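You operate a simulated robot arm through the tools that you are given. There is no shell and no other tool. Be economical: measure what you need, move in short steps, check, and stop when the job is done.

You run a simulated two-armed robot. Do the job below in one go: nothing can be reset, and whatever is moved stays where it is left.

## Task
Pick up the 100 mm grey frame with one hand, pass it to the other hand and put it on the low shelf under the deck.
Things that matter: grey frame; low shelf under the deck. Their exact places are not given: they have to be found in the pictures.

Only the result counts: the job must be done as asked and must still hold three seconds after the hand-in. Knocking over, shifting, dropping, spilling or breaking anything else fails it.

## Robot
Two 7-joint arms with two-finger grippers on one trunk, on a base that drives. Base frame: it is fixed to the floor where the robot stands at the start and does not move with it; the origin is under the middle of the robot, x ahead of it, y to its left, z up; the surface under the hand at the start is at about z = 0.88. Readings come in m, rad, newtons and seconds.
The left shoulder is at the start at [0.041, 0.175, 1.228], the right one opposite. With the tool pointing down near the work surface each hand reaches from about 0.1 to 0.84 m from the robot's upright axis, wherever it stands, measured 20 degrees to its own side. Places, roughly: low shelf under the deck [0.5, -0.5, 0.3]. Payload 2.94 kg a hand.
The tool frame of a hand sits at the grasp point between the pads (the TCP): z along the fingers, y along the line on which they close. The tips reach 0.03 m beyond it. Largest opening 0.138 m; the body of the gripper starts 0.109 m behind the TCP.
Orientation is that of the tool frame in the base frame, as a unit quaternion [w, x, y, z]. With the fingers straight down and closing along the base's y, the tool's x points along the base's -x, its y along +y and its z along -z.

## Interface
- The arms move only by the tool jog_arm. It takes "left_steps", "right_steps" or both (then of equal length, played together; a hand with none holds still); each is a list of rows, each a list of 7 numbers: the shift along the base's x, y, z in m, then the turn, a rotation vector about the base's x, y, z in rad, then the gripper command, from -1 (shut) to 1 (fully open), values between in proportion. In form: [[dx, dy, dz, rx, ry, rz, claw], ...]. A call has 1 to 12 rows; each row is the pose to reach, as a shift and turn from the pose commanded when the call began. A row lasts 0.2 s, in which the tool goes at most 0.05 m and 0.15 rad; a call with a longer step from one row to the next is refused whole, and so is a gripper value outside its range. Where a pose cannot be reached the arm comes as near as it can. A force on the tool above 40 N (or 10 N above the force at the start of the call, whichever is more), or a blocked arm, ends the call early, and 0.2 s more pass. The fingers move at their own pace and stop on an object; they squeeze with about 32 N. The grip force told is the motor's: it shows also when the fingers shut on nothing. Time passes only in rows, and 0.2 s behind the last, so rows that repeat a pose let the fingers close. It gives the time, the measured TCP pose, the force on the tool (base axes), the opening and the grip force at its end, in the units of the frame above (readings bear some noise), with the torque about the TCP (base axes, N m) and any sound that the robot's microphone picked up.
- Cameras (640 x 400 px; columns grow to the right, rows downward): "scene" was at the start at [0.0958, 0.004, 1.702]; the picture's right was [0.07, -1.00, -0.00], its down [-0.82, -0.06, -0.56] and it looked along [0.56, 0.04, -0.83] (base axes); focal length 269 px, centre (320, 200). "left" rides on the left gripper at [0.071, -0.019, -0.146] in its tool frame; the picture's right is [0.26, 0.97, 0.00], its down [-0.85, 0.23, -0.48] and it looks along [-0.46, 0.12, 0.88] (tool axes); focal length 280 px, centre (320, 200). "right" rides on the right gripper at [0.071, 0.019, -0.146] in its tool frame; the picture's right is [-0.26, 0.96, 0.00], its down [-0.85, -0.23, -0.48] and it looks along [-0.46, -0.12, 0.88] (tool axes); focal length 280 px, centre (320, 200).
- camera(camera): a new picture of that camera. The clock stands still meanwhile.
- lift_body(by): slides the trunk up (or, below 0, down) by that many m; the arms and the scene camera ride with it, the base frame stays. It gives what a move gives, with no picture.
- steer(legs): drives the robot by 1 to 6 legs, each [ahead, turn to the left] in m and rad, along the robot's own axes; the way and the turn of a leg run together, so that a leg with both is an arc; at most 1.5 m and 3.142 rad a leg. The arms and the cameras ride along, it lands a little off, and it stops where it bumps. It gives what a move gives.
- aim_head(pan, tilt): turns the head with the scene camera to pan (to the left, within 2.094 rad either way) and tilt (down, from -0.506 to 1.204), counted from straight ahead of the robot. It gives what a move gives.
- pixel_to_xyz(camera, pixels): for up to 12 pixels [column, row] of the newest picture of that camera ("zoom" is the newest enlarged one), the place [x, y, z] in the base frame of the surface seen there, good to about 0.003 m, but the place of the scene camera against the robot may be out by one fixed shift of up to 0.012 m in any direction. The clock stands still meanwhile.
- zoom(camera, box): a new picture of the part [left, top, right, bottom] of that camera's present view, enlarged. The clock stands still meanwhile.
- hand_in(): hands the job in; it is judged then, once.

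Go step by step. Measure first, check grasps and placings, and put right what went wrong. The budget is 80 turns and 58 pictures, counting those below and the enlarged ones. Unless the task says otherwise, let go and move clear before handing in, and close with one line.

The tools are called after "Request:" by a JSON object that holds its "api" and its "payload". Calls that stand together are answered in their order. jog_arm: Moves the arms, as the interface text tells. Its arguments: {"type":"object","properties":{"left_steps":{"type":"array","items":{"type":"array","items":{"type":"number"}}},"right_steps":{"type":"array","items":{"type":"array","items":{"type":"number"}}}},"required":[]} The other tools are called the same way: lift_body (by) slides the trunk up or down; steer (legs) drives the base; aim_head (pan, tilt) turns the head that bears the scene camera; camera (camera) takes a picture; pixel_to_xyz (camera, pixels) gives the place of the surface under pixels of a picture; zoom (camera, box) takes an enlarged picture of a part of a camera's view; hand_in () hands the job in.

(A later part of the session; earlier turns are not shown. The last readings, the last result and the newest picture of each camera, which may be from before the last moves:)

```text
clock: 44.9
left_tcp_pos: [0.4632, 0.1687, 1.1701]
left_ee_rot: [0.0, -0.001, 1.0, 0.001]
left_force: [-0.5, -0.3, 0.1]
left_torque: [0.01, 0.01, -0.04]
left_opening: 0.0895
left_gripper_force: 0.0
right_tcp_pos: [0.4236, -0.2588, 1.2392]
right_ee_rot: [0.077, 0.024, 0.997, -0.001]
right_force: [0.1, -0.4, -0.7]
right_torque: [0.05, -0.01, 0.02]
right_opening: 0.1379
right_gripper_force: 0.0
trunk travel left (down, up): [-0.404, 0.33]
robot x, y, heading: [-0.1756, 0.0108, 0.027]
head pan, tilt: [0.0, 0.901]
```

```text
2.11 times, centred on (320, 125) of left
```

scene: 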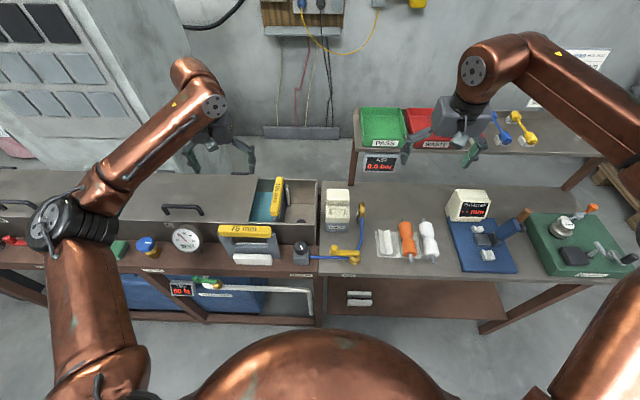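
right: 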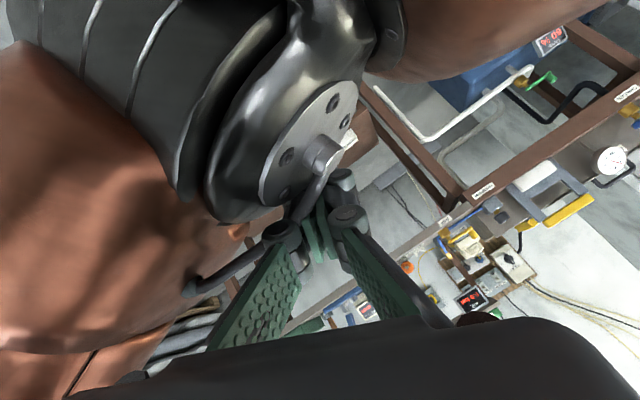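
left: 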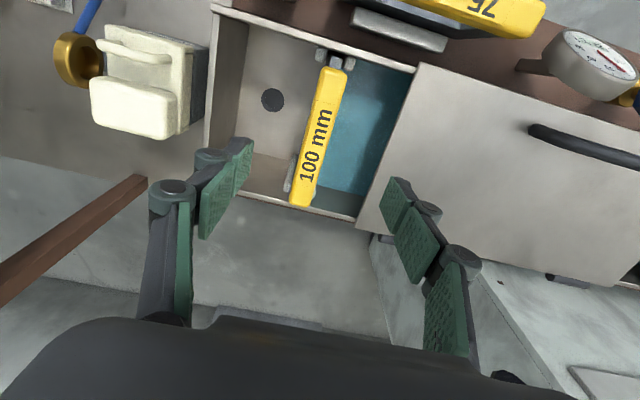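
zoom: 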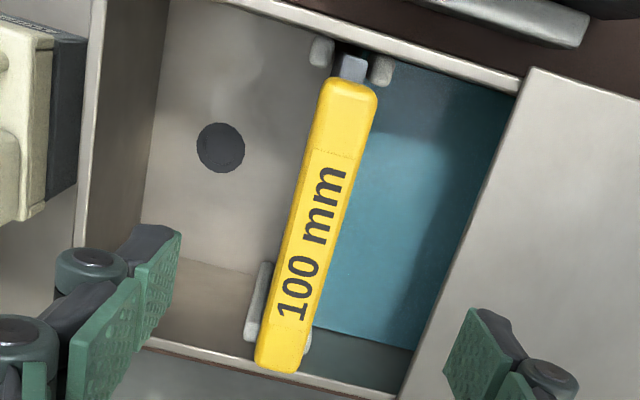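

Bar centre ≈(0.475,0.170). I descend to TCP z≈1.015 with opening ~0.076.

Request:
{"api": "jog_arm", "payload": {"left_steps": [[0.006, 0.001, -0.03, 0, 0, 0, 0.1], [0.006, 0.001, -0.06, 0, 0, 0, 0.1], [0.006, 0.001, -0.09, 0, 0, 0, 0.1], [0.006, 0.001, -0.12, 0, 0, 0, 0.1], [0.006, 0.001, -0.14, 0, 0, 0, 0.1], [0.006, 0.001, -0.153, 0, 0, 0, 0.1], [0.006, 0.001, -0.153, 0, 0, 0, 0.1]]}}

Request:
{"api": "camera", "payload": {"camera": "left"}}

```text
clock: 46.5
left_tcp_pos: [0.4679, 0.1723, 1.015]
left_ee_rot: [0.0, 0.0, 1.0, 0.001]
left_force: [0.4, -0.6, 0.1]
left_torque: [0.02, 0.02, -0.02]
left_opening: 0.0763
left_gripper_force: 0.0
right_tcp_pos: [0.4239, -0.2576, 1.2407]
right_ee_rot: [0.076, 0.023, 0.997, -0.001]
right_force: [-0.3, -0.8, 0.2]
right_torque: [-0.02, -0.02, -0.01]
right_opening: 0.1381
right_gripper_force: 0.0
trunk travel left (down, up): [-0.404, 0.33]
robot x, y, heading: [-0.173, 0.0113, 0.027]
head pan, tilt: [0.0, 0.901]
```

```text
34 pictures are left
```

left: 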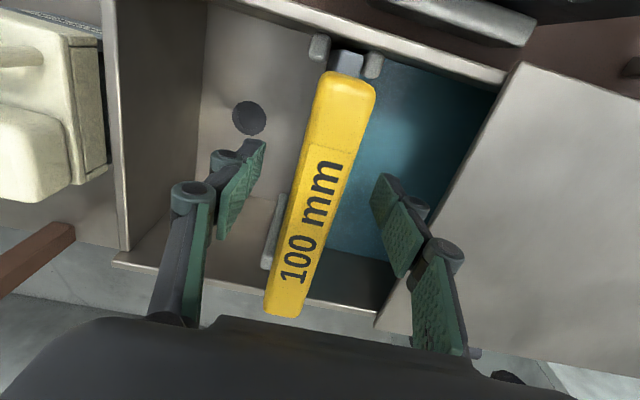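

The pads straddle the bar evenly. I close.

Request:
{"api": "jog_arm", "payload": {"left_steps": [[0, 0, 0, 0, 0, 0, -0.3], [0, 0, 0, 0, 0, 0, -1], [0, 0, 0, 0, 0, 0, -1], [0, 0, 0, 0, 0, 0, -1], [0, 0, 0, 0, 0, 0, -1]]}}

```text
clock: 47.7
left_tcp_pos: [0.4687, 0.1725, 1.0135]
left_ee_rot: [0.0, 0.0, 1.0, 0.0]
left_force: [0.4, -0.5, 0.0]
left_torque: [-0.14, -0.03, -0.03]
left_opening: 0.0248
left_gripper_force: 31.8
right_tcp_pos: [0.4231, -0.257, 1.2394]
right_ee_rot: [0.077, 0.023, 0.997, -0.002]
right_force: [0.8, 0.5, -0.4]
right_torque: [-0.02, 0.01, -0.02]
right_opening: 0.1381
right_gripper_force: 0.0
trunk travel left (down, up): [-0.404, 0.33]
robot x, y, heading: [-0.1747, 0.0111, 0.023]
head pan, tilt: [0.0, 0.901]
```

Gripped at 0.0248 m. I pull straight up slowly.

Request:
{"api": "jog_arm", "payload": {"left_steps": [[0, 0, 0.01, 0, 0, 0, -1], [0, 0, 0.03, 0, 0, 0, -1], [0, 0, 0.05, 0, 0, 0, -1], [0, 0, 0.07, 0, 0, 0, -1], [0, 0, 0.09, 0, 0, 0, -1], [0, 0, 0.11, 0, 0, 0, -1], [0, 0, 0.13, 0, 0, 0, -1], [0, 0, 0.155, 0, 0, 0, -1], [0, 0, 0.18, 0, 0, 0, -1], [0, 0, 0.205, 0, 0, 0, -1], [0, 0, 0.23, 0, 0, 0, -1], [0, 0, 0.25, 0, 0, 0, -1]]}}

Request:
{"api": "camera", "payload": {"camera": "scene"}}

```text
clock: 50.3
left_tcp_pos: [0.4674, 0.1711, 1.2649]
left_ee_rot: [0.0, 0.0, 1.0, 0.0]
left_force: [-0.1, 0.6, -2.8]
left_torque: [0.03, 0.04, -0.02]
left_opening: 0.0243
left_gripper_force: 31.9
right_tcp_pos: [0.4234, -0.2583, 1.2387]
right_ee_rot: [0.077, 0.024, 0.997, -0.001]
right_force: [-0.3, -0.4, 0.3]
right_torque: [0.0, -0.02, 0.0]
right_opening: 0.1383
right_gripper_force: 0.1
trunk travel left (down, up): [-0.404, 0.33]
robot x, y, heading: [-0.1719, 0.0101, 0.024]
head pan, tilt: [0.0, 0.901]
```

```text
33 pictures are left
```

scene: 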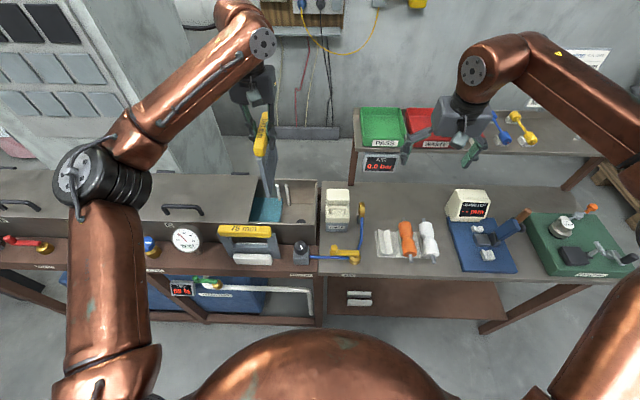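

The frame is out (≈0.3 kg). I check where its lower edge is before backing away.

Request:
{"api": "zoom", "payload": {"camera": "scene", "box": [220, 90, 320, 230]}}

Request:
{"api": "pixel_to_xyz", "payload": {"camera": "scene", "pixels": [[265, 160], [268, 180], [270, 194], [274, 193], [263, 150], [272, 175]]}}

```text
2.86 times, centred on (270, 160) of scene
```

zoom: 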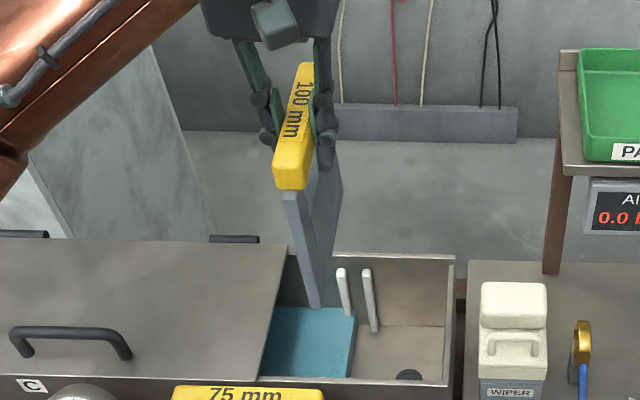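

```text
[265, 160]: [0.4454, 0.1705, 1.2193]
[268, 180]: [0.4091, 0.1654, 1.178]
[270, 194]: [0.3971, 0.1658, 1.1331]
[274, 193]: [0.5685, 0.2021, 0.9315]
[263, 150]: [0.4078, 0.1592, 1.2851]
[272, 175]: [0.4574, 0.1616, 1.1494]
```

Lower edge is at z≈1.12, above the 75 mm bar (1.065). I back off 0.5 m to do the handover in free space.

Request:
{"api": "steer", "payload": {"legs": [[-0.5, 0]]}}

Request:
{"api": "aim_head", "payload": {"pan": 0, "tilt": 0.8}}

```text
clock: 53.2
left_tcp_pos: [-0.0186, 0.1539, 1.2641]
left_ee_rot: [0.0, 0.004, 1.0, 0.0]
left_force: [0.3, 0.4, -3.1]
left_torque: [0.01, 0.05, -0.02]
left_opening: 0.0246
left_gripper_force: 31.9
right_tcp_pos: [-0.0661, -0.2743, 1.2387]
right_ee_rot: [0.077, 0.028, 0.997, -0.001]
right_force: [-0.6, 0.0, -0.2]
right_torque: [0.0, -0.04, -0.01]
right_opening: 0.138
right_gripper_force: 0.0
trunk travel left (down, up): [-0.404, 0.33]
robot x, y, heading: [-0.663, -0.0003, 0.016]
head pan, tilt: [0.0, 0.901]
```

```text
clock: 53.9
left_tcp_pos: [-0.018, 0.1535, 1.2643]
left_ee_rot: [0.0, 0.005, 1.0, 0.0]
left_force: [0.0, -0.3, -2.7]
left_torque: [0.03, 0.05, 0.0]
left_opening: 0.0246
left_gripper_force: 32.0
right_tcp_pos: [-0.0648, -0.2747, 1.2395]
right_ee_rot: [0.077, 0.028, 0.997, -0.002]
right_force: [0.6, -0.1, -0.3]
right_torque: [0.01, 0.01, 0.01]
right_opening: 0.1381
right_gripper_force: 0.1
trunk travel left (down, up): [-0.404, 0.33]
robot x, y, heading: [-0.6581, -0.0025, 0.02]
head pan, tilt: [0.0, 0.799]
```

Now I turn the left hand −90° about z (bar along y, free end toward the right) and the right hand into a 45° left-leaning pose closing along x, staying well apart.

Request:
{"api": "jog_arm", "payload": {"left_steps": [[0, 0, 0, 0, 0, -0.131, -1], [0, 0, 0, 0, 0, -0.262, -1], [0, 0, 0, 0, 0, -0.393, -1], [0, 0, 0, 0, 0, -0.524, -1], [0, 0, 0, 0, 0, -0.655, -1], [0, 0, 0, 0, 0, -0.785, -1], [0, 0, 0, 0, 0, -0.916, -1], [0, 0, 0, 0, 0, -1.047, -1], [0, 0, 0, 0, 0, -1.178, -1], [0, 0, 0, 0, 0, -1.309, -1], [0, 0, 0, 0, 0, -1.44, -1], [0, 0, 0, 0, 0, -1.571, -1]], "right_steps": [[0, 0, 0, 0.04, -0.043, 0.131, 0.1], [0, 0, 0, 0.08, -0.086, 0.261, 0.1], [0, 0, 0, 0.121, -0.129, 0.392, 0.1], [0, 0, 0, 0.161, -0.172, 0.522, 0.1], [0, 0, 0, 0.201, -0.215, 0.653, 0.1], [0, 0, 0, 0.241, -0.257, 0.783, 0.1], [0, 0, 0, 0.282, -0.3, 0.914, 0.1], [0, 0, 0, 0.322, -0.343, 1.045, 0.1], [0, 0, 0, 0.362, -0.386, 1.175, 0.1], [0, 0, 0, 0.402, -0.429, 1.306, 0.1], [0, 0, 0, 0.443, -0.472, 1.436, 0.1], [0, 0, 0, 0.483, -0.515, 1.567, 0.1]]}}

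Request:
{"api": "camera", "payload": {"camera": "scene"}}

```text
clock: 56.5
left_tcp_pos: [-0.0162, 0.154, 1.2645]
left_ee_rot: [0.0, 0.71, 0.704, -0.001]
left_force: [0.9, -0.5, -2.7]
left_torque: [0.03, 0.02, -0.01]
left_opening: 0.0244
left_gripper_force: 32.2
right_tcp_pos: [-0.2963, 0.0275, 1.1052]
right_ee_rot: [0.318, -0.591, 0.713, 0.205]
right_force: [0.2, -0.3, 0.0]
right_torque: [-0.01, 0.01, 0.0]
right_opening: 0.0759
right_gripper_force: 0.0
right hand out of reach, approached as far as the arm can: row 4, 5, 6, 7, 8, 9, 10, 11, 12
trunk travel left (down, up): [-0.404, 0.33]
robot x, y, heading: [-0.6596, -0.005, 0.021]
head pan, tilt: [0.0, 0.799]
```

```text
31 pictures are left
```

scene: 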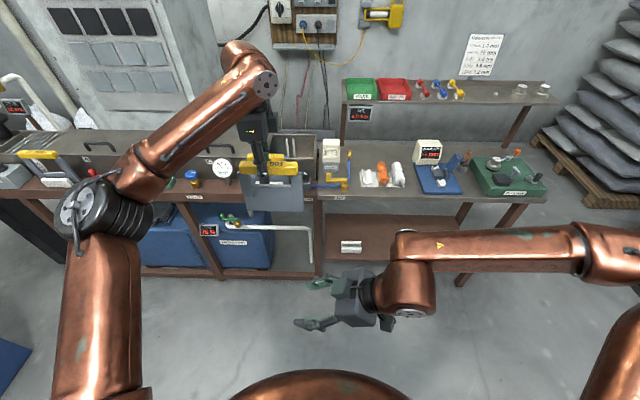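

The left hand is perfect; the right can't reach that pose so far out. I test a small shift of the right command toward the robot to see where its commanded pose is.

Request:
{"api": "jog_arm", "payload": {"right_steps": [[-0.03, 0, 0, 0, 0, 0, 0.1], [-0.06, 0, 0, 0, 0, 0, 0.1]]}}

```text
clock: 57.1
left_tcp_pos: [-0.0183, 0.1544, 1.2646]
left_ee_rot: [0.001, 0.71, 0.704, 0.0]
left_force: [0.0, -0.4, -2.0]
left_torque: [0.06, -0.01, -0.03]
left_opening: 0.0246
left_gripper_force: 31.6
right_tcp_pos: [-0.3544, 0.0216, 1.1091]
right_ee_rot: [0.319, -0.588, 0.715, 0.204]
right_force: [0.6, -0.1, 0.0]
right_torque: [-0.01, -0.02, -0.02]
right_opening: 0.076
right_gripper_force: 0.0
trunk travel left (down, up): [-0.404, 0.33]
robot x, y, heading: [-0.6604, -0.0014, 0.019]
head pan, tilt: [0.0, 0.799]
```

Shifts count from the reached pose. I correct its orientation and move it to about (−0.27,−0.05,1.2).

Request:
{"api": "jog_arm", "payload": {"right_steps": [[0, -0.02, 0.03, 0.012, 0.04, 0.11, 0.1], [0.02, -0.04, 0.06, 0.024, 0.082, 0.221, 0.1], [0.05, -0.06, 0.09, 0.024, 0.082, 0.221, 0.1], [0.08, -0.07, 0.09, 0.024, 0.082, 0.221, 0.1], [0.08, -0.07, 0.09, 0.024, 0.082, 0.221, 0.1]]}}

```text
clock: 58.3
left_tcp_pos: [-0.0188, 0.1529, 1.2641]
left_ee_rot: [0.0, 0.71, 0.704, 0.0]
left_force: [-0.7, 0.9, -2.8]
left_torque: [0.06, 0.03, 0.03]
left_opening: 0.0243
left_gripper_force: 31.8
right_tcp_pos: [-0.4026, 0.0467, 1.1386]
right_ee_rot: [0.285, -0.637, 0.67, 0.254]
right_force: [-0.9, -0.2, -0.2]
right_torque: [0.02, -0.03, 0.01]
right_opening: 0.0759
right_gripper_force: 0.1
right hand out of reach, approached as far as the arm can: row 1, 2, 3, 4, 5
trunk travel left (down, up): [-0.404, 0.33]
robot x, y, heading: [-0.662, -0.0025, 0.019]
head pan, tilt: [0.0, 0.799]
```

Pointing fully left is out of the right wrist's range. I use a diagonal handover: left yaws another −45° (bar along +x+y), right points forward-left at 45°, 30° below horizontal.

Request:
{"api": "jog_arm", "payload": {"left_steps": [[0, 0, 0, 0, 0, -0.131, -1], [0, 0, 0, 0, 0, -0.262, -1], [0, 0, 0, 0, 0, -0.393, -1], [0, 0, 0, 0, 0, -0.524, -1], [0, 0, 0, 0, 0, -0.655, -1], [0, 0, 0, 0, 0, -0.785, -1], [0, 0, 0, 0, 0, -0.785, -1]], "right_steps": [[0, -0.03, 0, 0.043, -0.015, -0.119, 0.1], [0, -0.07, 0.01, 0.085, -0.03, -0.239, 0.1], [0.02, -0.11, 0.02, 0.128, -0.045, -0.358, 0.1], [0.05, -0.15, 0.03, 0.17, -0.06, -0.478, 0.1], [0.08, -0.18, 0.04, 0.213, -0.075, -0.597, 0.1], [0.1, -0.2, 0.06, 0.256, -0.09, -0.717, 0.1], [0.1, -0.2, 0.06, 0.256, -0.09, -0.717, 0.1]]}}

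Request:
{"api": "camera", "payload": {"camera": "scene"}}

```text
refused: row 4 steps farther than a row can; nothing moved
```

```text
30 pictures are left
```

scene: 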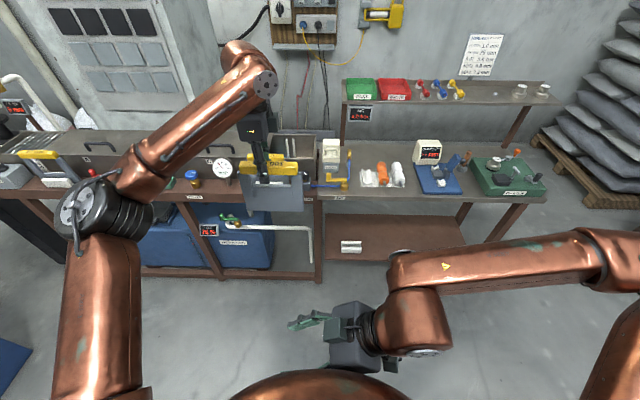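

Row 4 exceeded 0.05 m; I smooth the path.

Request:
{"api": "jog_arm", "payload": {"left_steps": [[0, 0, 0, 0, 0, -0.131, -1], [0, 0, 0, 0, 0, -0.262, -1], [0, 0, 0, 0, 0, -0.393, -1], [0, 0, 0, 0, 0, -0.524, -1], [0, 0, 0, 0, 0, -0.655, -1], [0, 0, 0, 0, 0, -0.785, -1], [0, 0, 0, 0, 0, -0.785, -1]], "right_steps": [[0, -0.03, 0, 0.043, -0.015, -0.119, 0.1], [0.01, -0.065, 0.01, 0.085, -0.03, -0.239, 0.1], [0.03, -0.1, 0.02, 0.128, -0.045, -0.358, 0.1], [0.05, -0.13, 0.03, 0.17, -0.06, -0.478, 0.1], [0.07, -0.16, 0.04, 0.213, -0.075, -0.597, 0.1], [0.09, -0.19, 0.05, 0.256, -0.09, -0.717, 0.1], [0.1, -0.2, 0.06, 0.256, -0.09, -0.717, 0.1]]}}

Request:
{"api": "camera", "payload": {"camera": "scene"}}

```text
clock: 59.9
left_tcp_pos: [-0.0191, 0.1554, 1.2667]
left_ee_rot: [0.0, 0.926, 0.379, 0.0]
left_force: [0.6, -0.8, -3.4]
left_torque: [0.02, -0.05, 0.02]
left_opening: 0.0245
left_gripper_force: 32.5
right_tcp_pos: [-0.2903, -0.1539, 1.2167]
right_ee_rot: [0.462, -0.333, 0.799, 0.192]
right_force: [0.1, -0.1, 0.2]
right_torque: [0.01, -0.05, -0.03]
right_opening: 0.0757
right_gripper_force: 0.0
right hand out of reach, approached as far as the arm can: row 1, 2, 3, 4, 5, 6, 7
trunk travel left (down, up): [-0.404, 0.33]
robot x, y, heading: [-0.661, -0.0013, 0.024]
head pan, tilt: [0.0, 0.799]
```

```text
29 pictures are left
```

scene: 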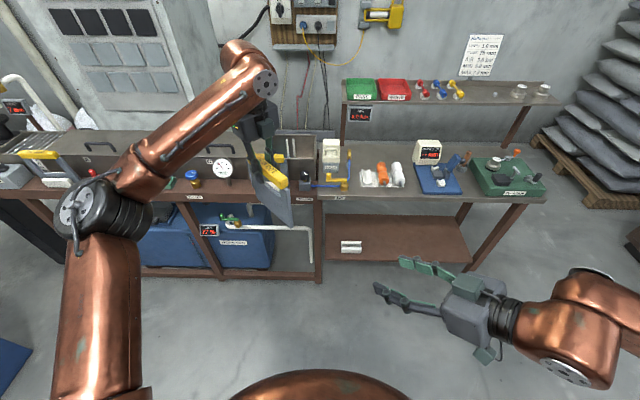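

Both poses are reached. The bar's free end is now around (−0.077,0.097,1.27). I bring the right hand to a pre-grasp 0.12 m behind it along its axis.

Request:
{"api": "jog_arm", "payload": {"right_steps": [[0.023, 0.028, 0.03, 0, 0, 0, 0.1], [0.046, 0.056, 0.05, 0, 0, 0, 0.1], [0.069, 0.084, 0.07, 0, 0, 0, 0.1], [0.092, 0.112, 0.09, 0, 0, 0, 0.1], [0.115, 0.14, 0.105, 0, 0, 0, 0.1], [0.138, 0.168, 0.115, 0, 0, 0, 0.1], [0.16, 0.197, 0.115, 0, 0, 0, 0.1], [0.16, 0.197, 0.115, 0, 0, 0, 0.1]]}}

Request:
{"api": "camera", "payload": {"camera": "right"}}

```text
clock: 61.7
left_tcp_pos: [-0.0205, 0.1548, 1.2669]
left_ee_rot: [0.001, 0.926, 0.378, 0.0]
left_force: [-0.4, 1.1, -3.6]
left_torque: [0.0, -0.07, -0.01]
left_opening: 0.0244
left_gripper_force: 32.0
right_tcp_pos: [-0.1402, 0.0301, 1.3275]
right_ee_rot: [0.463, -0.333, 0.799, 0.191]
right_force: [0.3, 0.8, -0.1]
right_torque: [-0.03, 0.02, -0.04]
right_opening: 0.0757
right_gripper_force: 0.2
right hand out of reach, approached as far as the arm can: row 7, 8
trunk travel left (down, up): [-0.404, 0.33]
robot x, y, heading: [-0.6604, -0.0009, 0.018]
head pan, tilt: [0.0, 0.799]
```

```text
28 pictures are left
```

right: 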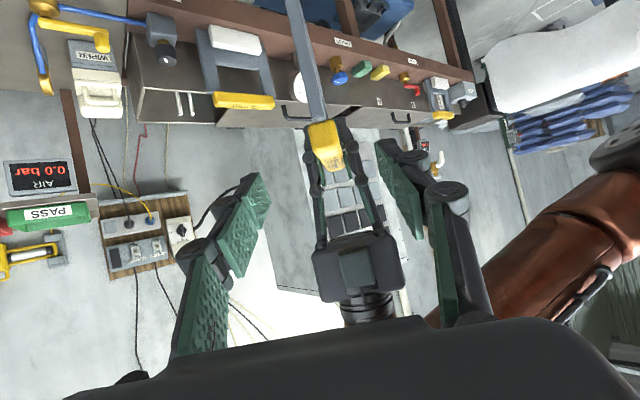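

The bar end shows at (325,145), between the right fingers; the right arm is at its reach limit, so I'll bring the left hand to it. First I measure the bar end.

Request:
{"api": "pixel_to_xyz", "payload": {"camera": "right", "pixels": [[322, 132], [312, 135], [336, 133], [330, 160], [324, 126], [308, 90], [250, 195], [390, 180]]}}

Request:
{"api": "zoom", "payload": {"camera": "right", "box": [230, 80, 420, 240]}}

```text
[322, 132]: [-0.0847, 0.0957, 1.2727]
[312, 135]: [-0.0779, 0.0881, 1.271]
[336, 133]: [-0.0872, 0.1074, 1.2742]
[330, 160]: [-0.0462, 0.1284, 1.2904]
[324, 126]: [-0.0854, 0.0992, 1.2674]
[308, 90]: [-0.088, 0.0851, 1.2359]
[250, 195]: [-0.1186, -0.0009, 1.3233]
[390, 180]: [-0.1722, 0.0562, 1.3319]
```

```text
2.50 times, centred on (325, 160) of right
```

zoom: 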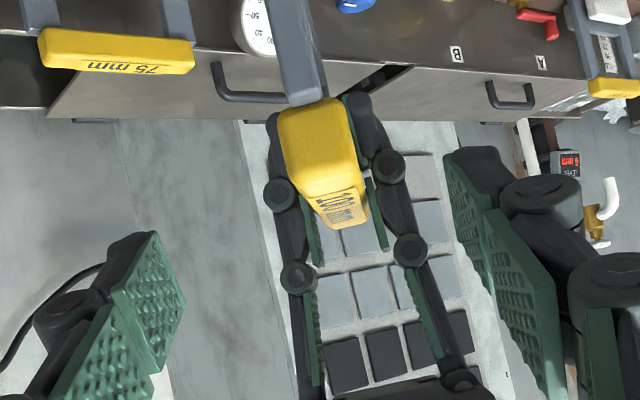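

Geometry is consistent. I bring the left hand with the frame along the right hand's axis onto the right TCP.

Request:
{"api": "jog_arm", "payload": {"left_steps": [[-0.02, -0.021, 0.014, 0, 0, 0, -1], [-0.04, -0.043, 0.028, 0, 0, 0, -1], [-0.06, -0.065, 0.042, 0, 0, 0, -1], [-0.081, -0.086, 0.056, 0, 0, 0, -1], [-0.081, -0.086, 0.056, 0, 0, 0, -1], [-0.081, -0.086, 0.056, 0, 0, 0, -1]]}}

Request:
{"api": "camera", "payload": {"camera": "right"}}

```text
clock: 63.1
left_tcp_pos: [-0.098, 0.0693, 1.3233]
left_ee_rot: [-0.001, 0.925, 0.38, 0.001]
left_force: [-0.3, -0.7, -3.1]
left_torque: [0.02, -0.02, 0.0]
left_opening: 0.0246
left_gripper_force: 32.1
right_tcp_pos: [-0.1391, 0.0302, 1.3276]
right_ee_rot: [0.462, -0.333, 0.799, 0.192]
right_force: [0.3, -0.3, 0.1]
right_torque: [0.02, 0.02, 0.0]
right_opening: 0.0759
right_gripper_force: 0.0
trunk travel left (down, up): [-0.404, 0.33]
robot x, y, heading: [-0.6589, -0.0027, 0.023]
head pan, tilt: [0.0, 0.799]
```

```text
26 pictures are left
```

right: 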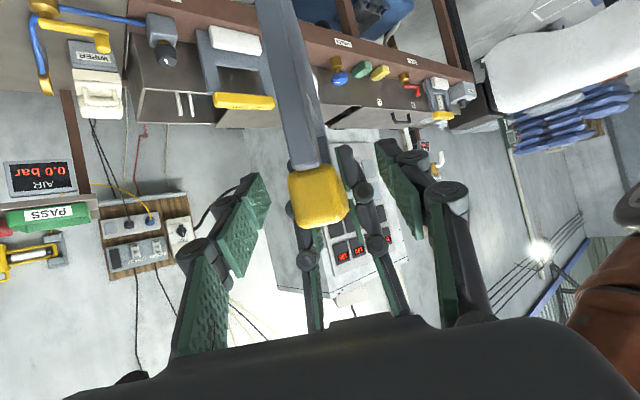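

The bar end sits between the right pads at (318,195). I close the right gripper while the left holds.

Request:
{"api": "jog_arm", "payload": {"right_steps": [[0, 0, 0, 0, 0, 0, -0.3], [0, 0, 0, 0, 0, 0, -1], [0, 0, 0, 0, 0, 0, -1], [0, 0, 0, 0, 0, 0, -1], [0, 0, 0, 0, 0, 0, -1]]}}

Request:
{"api": "camera", "payload": {"camera": "right"}}

Request:
{"api": "camera", "payload": {"camera": "scene"}}

```text
clock: 64.3
left_tcp_pos: [-0.0988, 0.0716, 1.3238]
left_ee_rot: [0.0, 0.926, 0.379, -0.001]
left_force: [-0.1, -1.3, -2.9]
left_torque: [0.0, -0.04, -0.02]
left_opening: 0.0244
left_gripper_force: 32.5
right_tcp_pos: [-0.1385, 0.0298, 1.3262]
right_ee_rot: [0.462, -0.332, 0.8, 0.191]
right_force: [1.4, 0.2, 0.3]
right_torque: [0.01, 0.0, -0.05]
right_opening: 0.0255
right_gripper_force: 32.6
trunk travel left (down, up): [-0.404, 0.33]
robot x, y, heading: [-0.6655, 0.0004, 0.015]
head pan, tilt: [0.0, 0.799]
```

```text
25 pictures are left
```

right: 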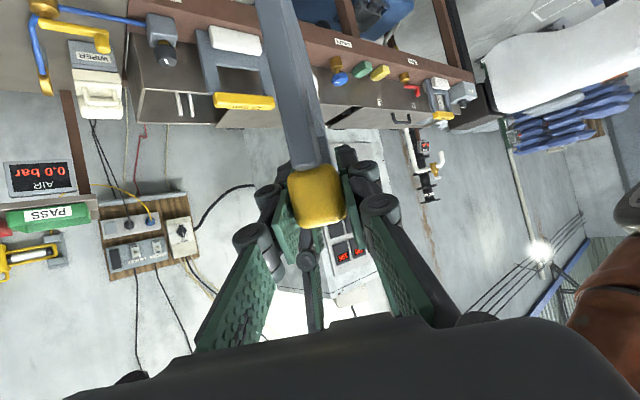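

```text
24 pictures are left
```

scene: 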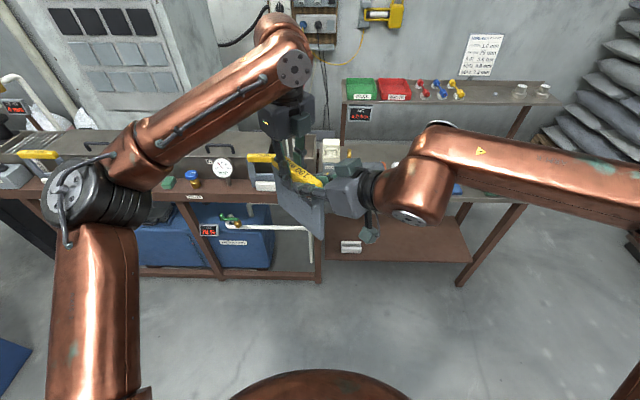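

Both hands hold the bar (0.0255 m on the right). I open the left a little and lift it straight off.

Request:
{"api": "jog_arm", "payload": {"left_steps": [[0, 0, 0, 0, 0, 0, 0], [0, 0, 0, 0, 0, 0, 0], [0, 0, 0, 0, 0, 0, 0], [0.0, 0.0, 0.03, 0, 0, 0, 0], [0, 0, 0.07, 0, 0, 0, 0], [0.01, 0.01, 0.11, 0, 0, 0, 0], [0.03, 0.03, 0.14, 0, 0, 0, 0], [0.06, 0.06, 0.15, 0, 0, 0, 0], [0.08, 0.1, 0.15, 0, 0, 0, 0], [0.09, 0.14, 0.15, 0, 0, 0, 0], [0.09, 0.18, 0.15, 0, 0, 0, 0]]}}

Request:
{"api": "camera", "payload": {"camera": "scene"}}

Request:
{"api": "camera", "payload": {"camera": "right"}}

```text
clock: 66.7
left_tcp_pos: [-0.0446, 0.2232, 1.4575]
left_ee_rot: [0.001, 0.926, 0.378, -0.002]
left_force: [0.9, 0.4, -0.4]
left_torque: [-0.04, 0.1, -0.01]
left_opening: 0.0688
left_gripper_force: 0.1
left hand out of reach, approached as far as the arm can: row 8, 9, 10, 11
right_tcp_pos: [-0.1365, 0.0308, 1.3248]
right_ee_rot: [0.461, -0.333, 0.8, 0.191]
right_force: [1.3, -0.4, -3.2]
right_torque: [-0.1, 0.12, 0.03]
right_opening: 0.0256
right_gripper_force: 32.0
trunk travel left (down, up): [-0.404, 0.33]
robot x, y, heading: [-0.66, -0.0049, 0.019]
head pan, tilt: [0.0, 0.799]
```

```text
23 pictures are left
```

scene: 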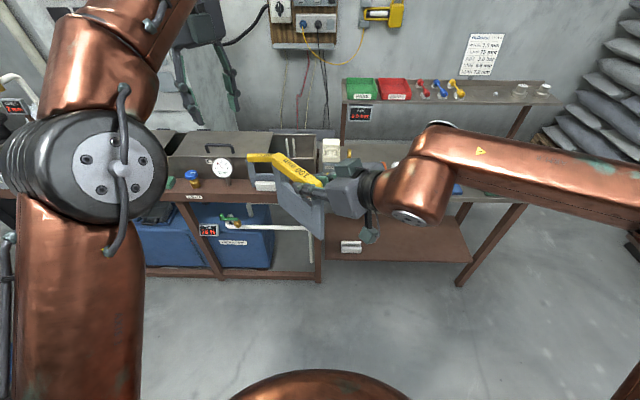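

```text
22 pictures are left
```

right: 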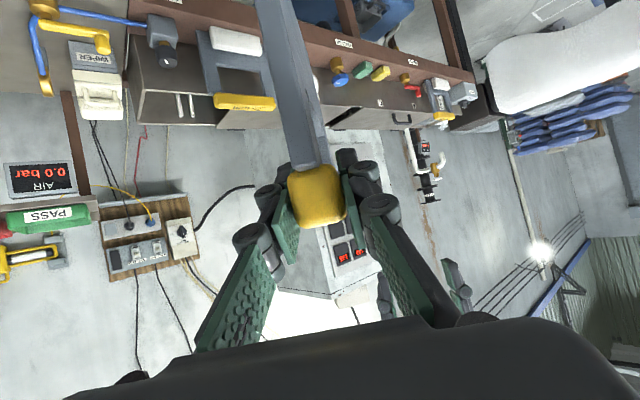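

The right hand now holds the frame alone. I swing it, moving right, toward the placing posture: fingers forward, closing axis vertical, frame flat.

Request:
{"api": "jog_arm", "payload": {"right_steps": [[0, -0.03, 0, 0.118, 0.016, -0.073, -1], [0, -0.06, 0, 0.236, 0.031, -0.145, -1], [0, -0.09, 0, 0.354, 0.047, -0.218, -1], [0, -0.12, 0, 0.472, 0.062, -0.291, -1], [0, -0.15, -0.01, 0.59, 0.078, -0.363, -1], [0, -0.18, -0.02, 0.708, 0.093, -0.436, -1], [0, -0.21, -0.03, 0.827, 0.109, -0.509, -1], [0, -0.23, -0.04, 0.945, 0.125, -0.581, -1], [0, -0.25, -0.06, 1.063, 0.14, -0.654, -1], [0, -0.27, -0.08, 1.181, 0.156, -0.726, -1], [0, -0.29, -0.1, 1.299, 0.171, -0.799, -1], [0, -0.31, -0.12, 1.417, 0.187, -0.872, -1]]}}

Request:
{"api": "camera", "payload": {"camera": "scene"}}

```text
clock: 69.3
left_tcp_pos: [-0.0469, 0.2245, 1.4588]
left_ee_rot: [0.001, 0.925, 0.38, 0.0]
left_force: [0.2, 0.4, -0.3]
left_torque: [-0.02, 0.01, 0.01]
left_opening: 0.0692
left_gripper_force: 0.1
right_tcp_pos: [-0.1186, -0.2804, 1.266]
right_ee_rot: [0.519, 0.4, 0.59, 0.472]
right_force: [0.3, -0.1, -2.7]
right_torque: [-0.14, 0.19, -0.06]
right_opening: 0.0255
right_gripper_force: 32.0
right hand out of reach, approached as far as the arm can: row 9, 10, 11, 12
trunk travel left (down, up): [-0.404, 0.33]
robot x, y, heading: [-0.6614, 0.0002, 0.026]
head pan, tilt: [0.0, 0.799]
```

```text
21 pictures are left
```

scene: 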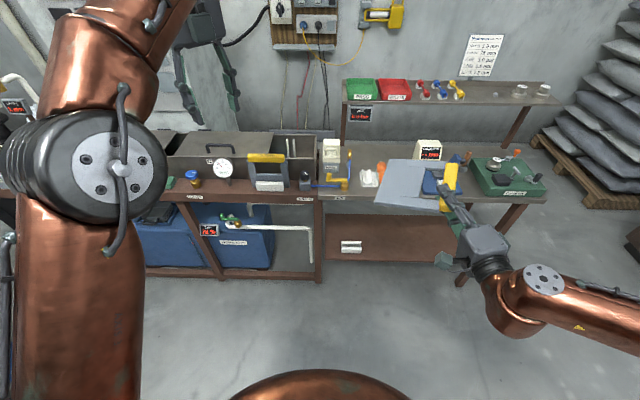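

The frame is held nearly flat out in front. Now I lower the trunk in free space (hands are well ahead of the base).

Request:
{"api": "lift_body", "payload": {"by": -0.2}}

Request:
{"api": "lift_body", "payload": {"by": -0.2}}

```text
clock: 71.4
left_tcp_pos: [-0.0507, 0.2166, 1.2568]
left_ee_rot: [0.0, 0.926, 0.379, -0.001]
left_force: [-0.7, 0.5, 0.3]
left_torque: [-0.01, -0.06, -0.03]
left_opening: 0.0689
left_gripper_force: 0.0
right_tcp_pos: [-0.0624, -0.2816, 0.984]
right_ee_rot: [0.472, 0.435, 0.631, 0.437]
right_force: [-0.1, -0.4, -3.6]
right_torque: [-0.13, 0.22, 0.01]
right_opening: 0.0254
right_gripper_force: 31.8
trunk travel left (down, up): [-0.204, 0.53]
robot x, y, heading: [-0.6627, -0.001, 0.019]
head pan, tilt: [0.0, 0.799]
```

```text
clock: 73.6
left_tcp_pos: [0.0178, 0.2207, 0.9977]
left_ee_rot: [-0.024, 0.922, 0.382, -0.057]
left_force: [-1.7, 0.2, -1.5]
left_torque: [0.04, -0.14, 0.02]
left_opening: 0.0693
left_gripper_force: 0.0
right_tcp_pos: [0.027, -0.2965, 0.6417]
right_ee_rot: [0.39, 0.502, 0.683, 0.36]
right_force: [-0.3, -1.3, -2.0]
right_torque: [-0.04, 0.25, 0.09]
right_opening: 0.0258
right_gripper_force: 32.0
trunk travel left (down, up): [-0.004, 0.73]
robot x, y, heading: [-0.6599, 0.0017, 0.015]
head pan, tilt: [0.0, 0.799]
```

The right hand sagged to z 0.64 with pitch down ~26°. I re-level it (pitch ~9° down) and bring it to z≈0.5, then check.

Request:
{"api": "jog_arm", "payload": {"right_steps": [[0, 0, -0.02, 0.05, -0.073, -0.042, -1], [0, -0.01, -0.05, 0.1, -0.145, -0.083, -1], [0, -0.02, -0.08, 0.15, -0.218, -0.125, -1], [0, -0.025, -0.11, 0.2, -0.29, -0.167, -1], [0, -0.025, -0.14, 0.2, -0.29, -0.167, -1], [0, -0.025, -0.14, 0.2, -0.29, -0.167, -1], [0, -0.025, -0.14, 0.2, -0.29, -0.167, -1]]}}

Request:
{"api": "aim_head", "payload": {"pan": -0.3, "tilt": 0.6}}

Request:
{"api": "camera", "payload": {"camera": "scene"}}

```text
clock: 74.0
left_tcp_pos: [-0.0013, 0.244, 0.9485]
left_ee_rot: [-0.05, 0.899, 0.418, -0.121]
left_force: [-0.4, 0.4, 0.7]
left_torque: [-0.04, -0.08, 0.0]
left_opening: 0.0688
left_gripper_force: 0.1
right_tcp_pos: [0.0734, -0.3885, 0.6941]
right_ee_rot: [0.484, 0.547, 0.591, 0.343]
right_force: [0.3, 0.8, -2.6]
right_torque: [-0.13, 0.29, -0.06]
right_opening: 0.0253
right_gripper_force: 31.9
right hand out of reach, approached as far as the arm can: row 1, 2
trunk travel left (down, up): [-0.004, 0.73]
robot x, y, heading: [-0.6586, -0.0024, 0.016]
head pan, tilt: [0.0, 0.799]
stopped in row 2 (left hand): the arm was blocked; the commanded pose is now the measured one
```

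```text
clock: 74.8
left_tcp_pos: [-0.0009, 0.2507, 0.9488]
left_ee_rot: [-0.034, 0.898, 0.416, -0.14]
left_force: [0.5, -0.6, -0.2]
left_torque: [-0.01, 0.02, 0.06]
left_opening: 0.0689
left_gripper_force: 0.1
right_tcp_pos: [0.0843, -0.3882, 0.7034]
right_ee_rot: [0.495, 0.539, 0.588, 0.343]
right_force: [0.6, 0.1, -3.7]
right_torque: [-0.1, 0.22, -0.01]
right_opening: 0.0254
right_gripper_force: 32.2
trunk travel left (down, up): [-0.004, 0.73]
robot x, y, heading: [-0.6625, -0.0051, 0.019]
head pan, tilt: [-0.3, 0.6]
```

```text
20 pictures are left
```

scene: 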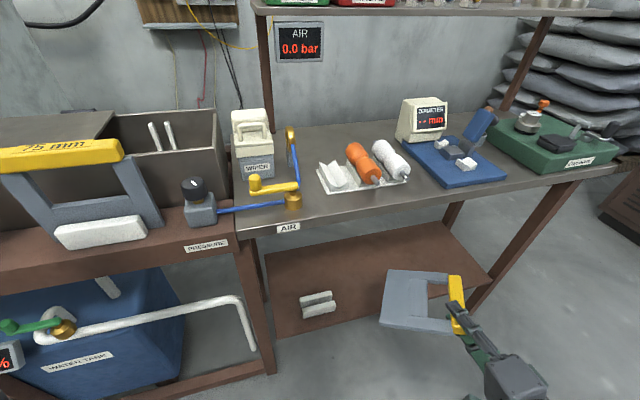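

The frame is held flat in front of the bench (shelf visible behind). I let things settle, then lower the right hand by pure translation, pulling back a bit.

Request:
{"api": "jog_arm", "payload": {"right_steps": [[0, 0, 0, 0, 0, 0, -1], [0, 0, 0, 0, 0, 0, -1], [-0.02, 0, -0.03, 0, 0, 0, -1], [-0.04, 0, -0.06, 0, 0, 0, -1], [-0.06, 0, -0.09, 0, 0, 0, -1], [-0.08, 0, -0.12, 0, 0, 0, -1], [-0.1, 0, -0.15, 0, 0, 0, -1], [-0.1, 0, -0.18, 0, 0, 0, -1], [-0.1, 0, -0.21, 0, 0, 0, -1], [-0.1, 0, -0.21, 0, 0, 0, -1], [-0.1, 0, -0.21, 0, 0, 0, -1]]}}

```text
clock: 75.2
left_tcp_pos: [-0.0677, 0.2692, 0.9421]
left_ee_rot: [-0.019, 0.885, 0.436, -0.163]
left_force: [-5.9, -2.9, 3.2]
left_torque: [0.42, -0.97, -0.02]
left_opening: 0.0689
left_gripper_force: 0.0
right_tcp_pos: [0.0748, -0.4284, 0.7703]
right_ee_rot: [0.547, 0.535, 0.542, 0.347]
right_force: [2.0, 11.8, -4.6]
right_torque: [-0.16, 0.26, -0.37]
right_opening: 0.026
right_gripper_force: 32.3
trunk travel left (down, up): [-0.004, 0.73]
robot x, y, heading: [-0.6595, -0.0007, 0.022]
head pan, tilt: [-0.3, 0.6]
stopped in row 1 (left hand): the arm was blocked; the commanded pose is now the measured one
```

Arms got jolted again at the lowest trunk position. I wait for a proper settle, as that helped before.

Request:
{"api": "aim_head", "payload": {"pan": 1.0, "tilt": 0.8}}

Request:
{"api": "camera", "payload": {"camera": "scene"}}

Request:
{"api": "aim_head", "payload": {"pan": -0.8, "tilt": 0.8}}

Request:
{"api": "camera", "payload": {"camera": "scene"}}

```text
clock: 76.6
left_tcp_pos: [-0.0884, 0.2522, 0.9794]
left_ee_rot: [-0.025, 0.899, 0.424, -0.109]
left_force: [-0.7, -0.4, -0.4]
left_torque: [0.04, -0.02, 0.03]
left_opening: 0.0688
left_gripper_force: 0.0
right_tcp_pos: [0.0234, -0.4067, 0.7581]
right_ee_rot: [0.531, 0.533, 0.551, 0.361]
right_force: [-0.1, -0.6, -2.3]
right_torque: [-0.1, 0.27, 0.03]
right_opening: 0.0258
right_gripper_force: 32.4
trunk travel left (down, up): [-0.004, 0.73]
robot x, y, heading: [-0.6623, -0.0005, 0.02]
head pan, tilt: [1.0, 0.799]
```

```text
19 pictures are left
```

scene: 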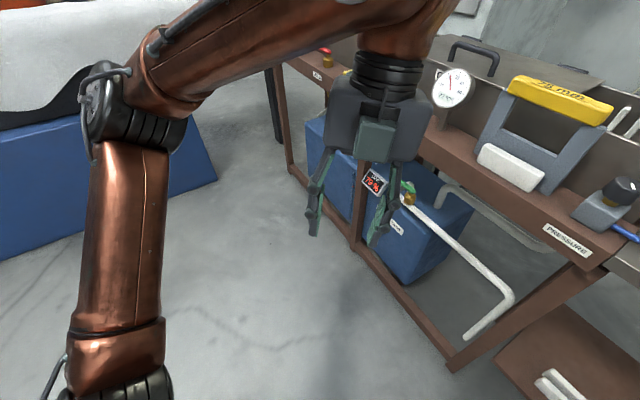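

```text
clock: 78.4
left_tcp_pos: [-0.1075, 0.2497, 0.9952]
left_ee_rot: [-0.015, 0.903, 0.42, -0.091]
left_force: [-0.5, 0.7, -0.8]
left_torque: [-0.01, -0.03, -0.01]
left_opening: 0.0689
left_gripper_force: 0.0
right_tcp_pos: [0.0031, -0.394, 0.7635]
right_ee_rot: [0.529, 0.522, 0.556, 0.371]
right_force: [-0.2, 0.8, -3.4]
right_torque: [-0.06, 0.23, 0.01]
right_opening: 0.0256
right_gripper_force: 32.4
trunk travel left (down, up): [-0.004, 0.73]
robot x, y, heading: [-0.6593, -0.0016, 0.023]
head pan, tilt: [-0.799, 0.799]
```

```text
18 pictures are left
```

scene: 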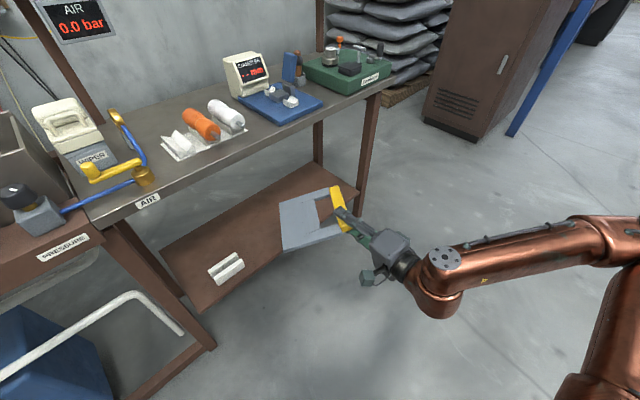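

A slow drift remains at the trunk's lowest stop; a bit higher it was fine before. I raise the trunk 0.12.

Request:
{"api": "lift_body", "payload": {"by": 0.12}}

Request:
{"api": "aim_head", "payload": {"pan": -0.3, "tilt": 0.6}}

```text
clock: 79.9
left_tcp_pos: [-0.1024, 0.2487, 1.1152]
left_ee_rot: [-0.014, 0.904, 0.419, -0.09]
left_force: [0.8, 0.4, -0.1]
left_torque: [0.0, 0.03, 0.0]
left_opening: 0.069
left_gripper_force: 0.0
right_tcp_pos: [0.0051, -0.39, 0.8774]
right_ee_rot: [0.523, 0.522, 0.562, 0.37]
right_force: [0.1, -0.8, -2.9]
right_torque: [-0.08, 0.24, 0.02]
right_opening: 0.0258
right_gripper_force: 32.3
trunk travel left (down, up): [-0.124, 0.61]
robot x, y, heading: [-0.6649, -0.0015, 0.02]
head pan, tilt: [-0.799, 0.799]
```

```text
clock: 80.9
left_tcp_pos: [-0.104, 0.2501, 1.1163]
left_ee_rot: [-0.013, 0.903, 0.42, -0.088]
left_force: [0.0, -0.4, 0.3]
left_torque: [0.01, -0.03, 0.05]
left_opening: 0.0692
left_gripper_force: 0.0
right_tcp_pos: [0.004, -0.3896, 0.8789]
right_ee_rot: [0.524, 0.522, 0.562, 0.371]
right_force: [-0.1, -0.1, -1.4]
right_torque: [-0.09, 0.28, -0.01]
right_opening: 0.0256
right_gripper_force: 31.8
trunk travel left (down, up): [-0.124, 0.61]
robot x, y, heading: [-0.6626, -0.0043, 0.017]
head pan, tilt: [-0.3, 0.6]
```

Stable at this height. I lower the right hand straight to z≈0.52.

Request:
{"api": "jog_arm", "payload": {"right_steps": [[-0.01, 0, -0.035, 0, 0, 0, -1], [-0.02, 0, -0.07, 0, 0, 0, -1], [-0.03, 0, -0.105, 0, 0, 0, -1], [-0.04, 0, -0.14, 0, 0, 0, -1], [-0.05, 0, -0.175, 0, 0, 0, -1], [-0.05, 0, -0.21, 0, 0, 0, -1], [-0.05, 0, -0.245, 0, 0, 0, -1], [-0.05, 0, -0.28, 0, 0, 0, -1], [-0.05, 0, -0.315, 0, 0, 0, -1], [-0.05, 0, -0.35, 0, 0, 0, -1], [-0.05, 0, -0.36, 0, 0, 0, -1]]}}

```text
clock: 83.3
left_tcp_pos: [-0.1043, 0.249, 1.1169]
left_ee_rot: [-0.013, 0.904, 0.419, -0.089]
left_force: [-0.2, -0.3, -1.0]
left_torque: [0.02, 0.02, 0.02]
left_opening: 0.0688
left_gripper_force: 0.1
right_tcp_pos: [-0.0467, -0.39, 0.5195]
right_ee_rot: [0.524, 0.521, 0.562, 0.371]
right_force: [-0.4, -0.1, -2.7]
right_torque: [-0.07, 0.25, 0.01]
right_opening: 0.0257
right_gripper_force: 31.5
trunk travel left (down, up): [-0.124, 0.61]
robot x, y, heading: [-0.6584, -0.0032, 0.021]
head pan, tilt: [-0.3, 0.6]
```

Good, right hand at z 0.52. I raise and retract the left hand for clearance over the 75 mm frame, then drive ahead 0.33 m.

Request:
{"api": "jog_arm", "payload": {"left_steps": [[-0.02, 0, 0.03, 0, 0, 0, 0], [-0.04, 0, 0.06, 0, 0, 0, 0], [-0.06, 0.0, 0.09, 0, 0, 0, 0], [-0.08, 0, 0.1, 0, 0, 0, 0], [-0.08, 0, 0.1, 0, 0, 0, 0]], "right_steps": [[0, -0.01, 0, 0, 0, 0, -1], [0, -0.02, 0, 0, 0, 0, -1], [0, -0.03, 0, 0, 0, 0, -1], [0, -0.04, 0, 0, 0, 0, -1], [0, -0.04, 0, 0, 0, 0, -1]]}}

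Request:
{"api": "steer", "payload": {"legs": [[0.33, 0]]}}

Request:
{"api": "camera", "payload": {"camera": "scene"}}

Request:
{"api": "camera", "payload": {"camera": "right"}}

```text
clock: 84.5
left_tcp_pos: [-0.1287, 0.2484, 1.1533]
left_ee_rot: [-0.01, 0.903, 0.42, -0.088]
left_force: [0.0, -0.2, 0.1]
left_torque: [0.01, 0.02, 0.03]
left_opening: 0.0691
left_gripper_force: 0.0
left hand out of reach, approached as far as the arm can: row 2, 3, 4, 5
right_tcp_pos: [-0.0456, -0.4282, 0.518]
right_ee_rot: [0.524, 0.52, 0.562, 0.372]
right_force: [0.0, -0.8, -2.7]
right_torque: [-0.09, 0.21, 0.03]
right_opening: 0.0257
right_gripper_force: 31.8
trunk travel left (down, up): [-0.124, 0.61]
robot x, y, heading: [-0.6576, -0.002, 0.017]
head pan, tilt: [-0.3, 0.6]
```

```text
clock: 86.6
left_tcp_pos: [0.1918, 0.2599, 1.1533]
left_ee_rot: [-0.01, 0.902, 0.422, -0.09]
left_force: [-0.1, -0.3, 0.1]
left_torque: [0.0, 0.02, 0.0]
left_opening: 0.0688
left_gripper_force: 0.0
right_tcp_pos: [0.2796, -0.4169, 0.5171]
right_ee_rot: [0.523, 0.519, 0.564, 0.373]
right_force: [0.1, 0.3, -3.6]
right_torque: [-0.1, 0.24, 0.01]
right_opening: 0.0255
right_gripper_force: 31.9
trunk travel left (down, up): [-0.124, 0.61]
robot x, y, heading: [-0.3366, 0.0036, 0.029]
head pan, tilt: [-0.3, 0.6]
```

```text
17 pictures are left
```

scene: 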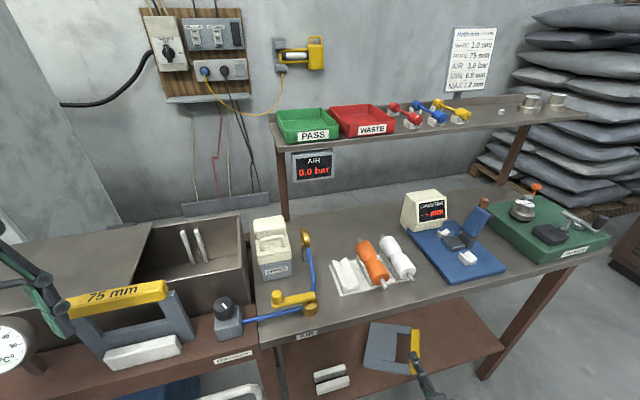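

```text
16 pictures are left
```

right: 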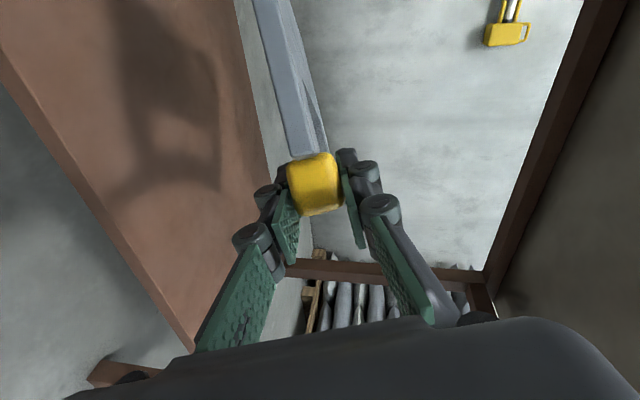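

The frame is above the shelf's front, clear of the white block. I flatten it slightly, advance to x≈0.355 and descend to z≈0.40.

Request:
{"api": "jog_arm", "payload": {"right_steps": [[0.025, -0.01, 0, 0.044, -0.033, 0, -1], [0.05, -0.02, 0, 0.088, -0.066, 0, -1], [0.075, -0.03, -0.01, 0.088, -0.066, 0, -1], [0.075, -0.03, -0.04, 0.088, -0.066, 0, -1], [0.075, -0.03, -0.07, 0.088, -0.066, 0, -1], [0.075, -0.03, -0.1, 0.088, -0.066, 0, -1], [0.075, -0.03, -0.117, 0.088, -0.066, 0, -1], [0.075, -0.03, -0.117, 0.088, -0.066, 0, -1]]}}

Request:
{"api": "aim_head", "payload": {"pan": -0.6, "tilt": 0.75}}

Request:
{"api": "zoom", "payload": {"camera": "scene", "box": [120, 150, 440, 390]}}

Request:
{"api": "camera", "payload": {"camera": "right"}}

```text
clock: 88.4
left_tcp_pos: [0.1924, 0.2593, 1.1536]
left_ee_rot: [-0.011, 0.902, 0.422, -0.089]
left_force: [0.4, -0.1, 0.4]
left_torque: [0.0, 0.03, 0.0]
left_opening: 0.0692
left_gripper_force: 0.0
right_tcp_pos: [0.3546, -0.4503, 0.4025]
right_ee_rot: [0.518, 0.53, 0.528, 0.415]
right_force: [0.0, 0.1, -3.6]
right_torque: [-0.08, 0.28, -0.01]
right_opening: 0.0257
right_gripper_force: 31.9
trunk travel left (down, up): [-0.124, 0.61]
robot x, y, heading: [-0.3395, 0.0048, 0.023]
head pan, tilt: [-0.3, 0.6]
```

```text
clock: 89.2
left_tcp_pos: [0.1907, 0.2594, 1.1547]
left_ee_rot: [-0.011, 0.902, 0.423, -0.088]
left_force: [-0.2, 0.5, -0.1]
left_torque: [-0.03, 0.01, 0.01]
left_opening: 0.069
left_gripper_force: 0.1
right_tcp_pos: [0.3549, -0.4492, 0.4008]
right_ee_rot: [0.517, 0.53, 0.529, 0.414]
right_force: [-0.5, 0.4, -3.2]
right_torque: [-0.06, 0.24, 0.01]
right_opening: 0.0254
right_gripper_force: 32.1
trunk travel left (down, up): [-0.124, 0.61]
robot x, y, heading: [-0.338, 0.0062, 0.027]
head pan, tilt: [-0.6, 0.75]
```

```text
1.67 times, centred on (280, 270) of scene
```

zoom: 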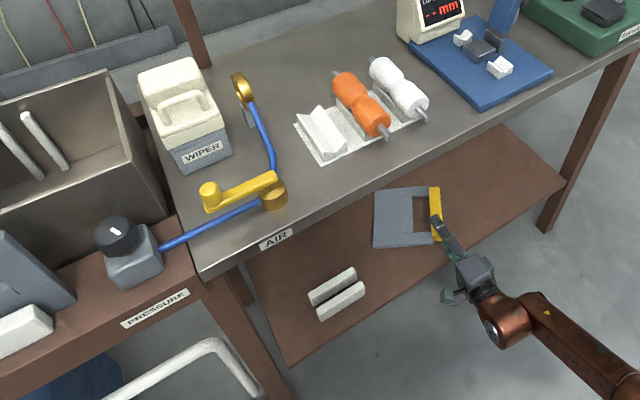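

```text
14 pictures are left
```

right: 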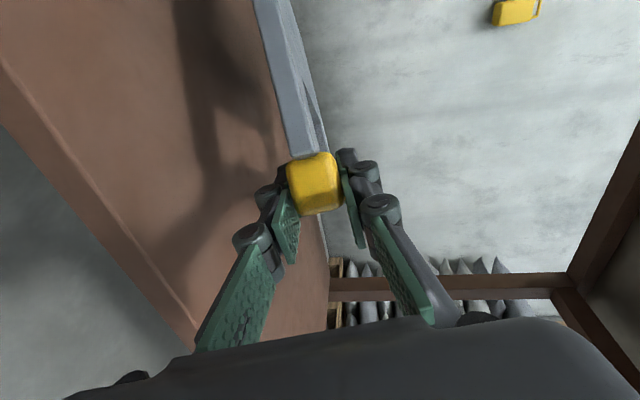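

Frame hovers over the shelf, clear of the white block at (338,295 zoom). I descend gently.

Request:
{"api": "jog_arm", "payload": {"right_steps": [[0, 0, -0.01, 0, 0, 0, -1], [0, 0, -0.02, 0, 0, 0, -1], [0, 0, -0.028, 0, 0, 0, -1], [0, 0, -0.034, 0, 0, 0, -1], [0, 0, -0.034, 0, 0, 0, -1]]}}

Request:
{"api": "zoom", "payload": {"camera": "right", "box": [150, 60, 400, 360]}}

```text
clock: 90.4
left_tcp_pos: [0.1913, 0.26, 1.1538]
left_ee_rot: [-0.012, 0.902, 0.422, -0.088]
left_force: [0.6, 0.4, 0.4]
left_torque: [0.0, 0.02, -0.04]
left_opening: 0.0691
left_gripper_force: 0.0
right_tcp_pos: [0.3554, -0.4483, 0.3668]
right_ee_rot: [0.517, 0.53, 0.529, 0.414]
right_force: [-0.1, 0.9, -3.6]
right_torque: [-0.09, 0.22, -0.01]
right_opening: 0.0253
right_gripper_force: 32.0
trunk travel left (down, up): [-0.124, 0.61]
robot x, y, heading: [-0.3395, 0.0049, 0.027]
head pan, tilt: [-0.6, 0.75]
```

```text
1.33 times, centred on (275, 210) of right
```

zoom: 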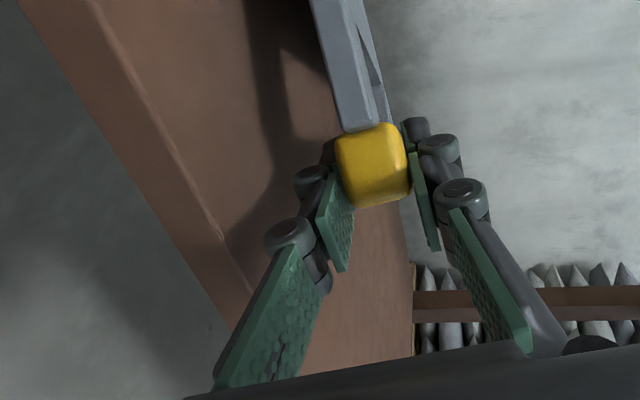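

No contact yet at z 0.367. I go on in 3 mm steps.

Request:
{"api": "jog_arm", "payload": {"right_steps": [[0, 0, -0.003, 0, 0, 0, -1], [0, 0, -0.006, 0, 0, 0, -1], [0, 0, -0.009, 0, 0, 0, -1], [0, 0, -0.009, 0, 0, 0, -1]]}}

```text
clock: 91.4
left_tcp_pos: [0.1912, 0.2591, 1.1536]
left_ee_rot: [-0.01, 0.902, 0.422, -0.088]
left_force: [-0.6, 0.1, 0.2]
left_torque: [0.02, 0.01, -0.02]
left_opening: 0.0688
left_gripper_force: 0.0
right_tcp_pos: [0.3545, -0.4476, 0.3589]
right_ee_rot: [0.518, 0.53, 0.528, 0.415]
right_force: [-0.2, -1.1, -1.6]
right_torque: [0.07, -0.31, -0.24]
right_opening: 0.0257
right_gripper_force: 31.9
trunk travel left (down, up): [-0.124, 0.61]
robot x, y, heading: [-0.3371, 0.006, 0.03]
head pan, tilt: [-0.6, 0.75]
```

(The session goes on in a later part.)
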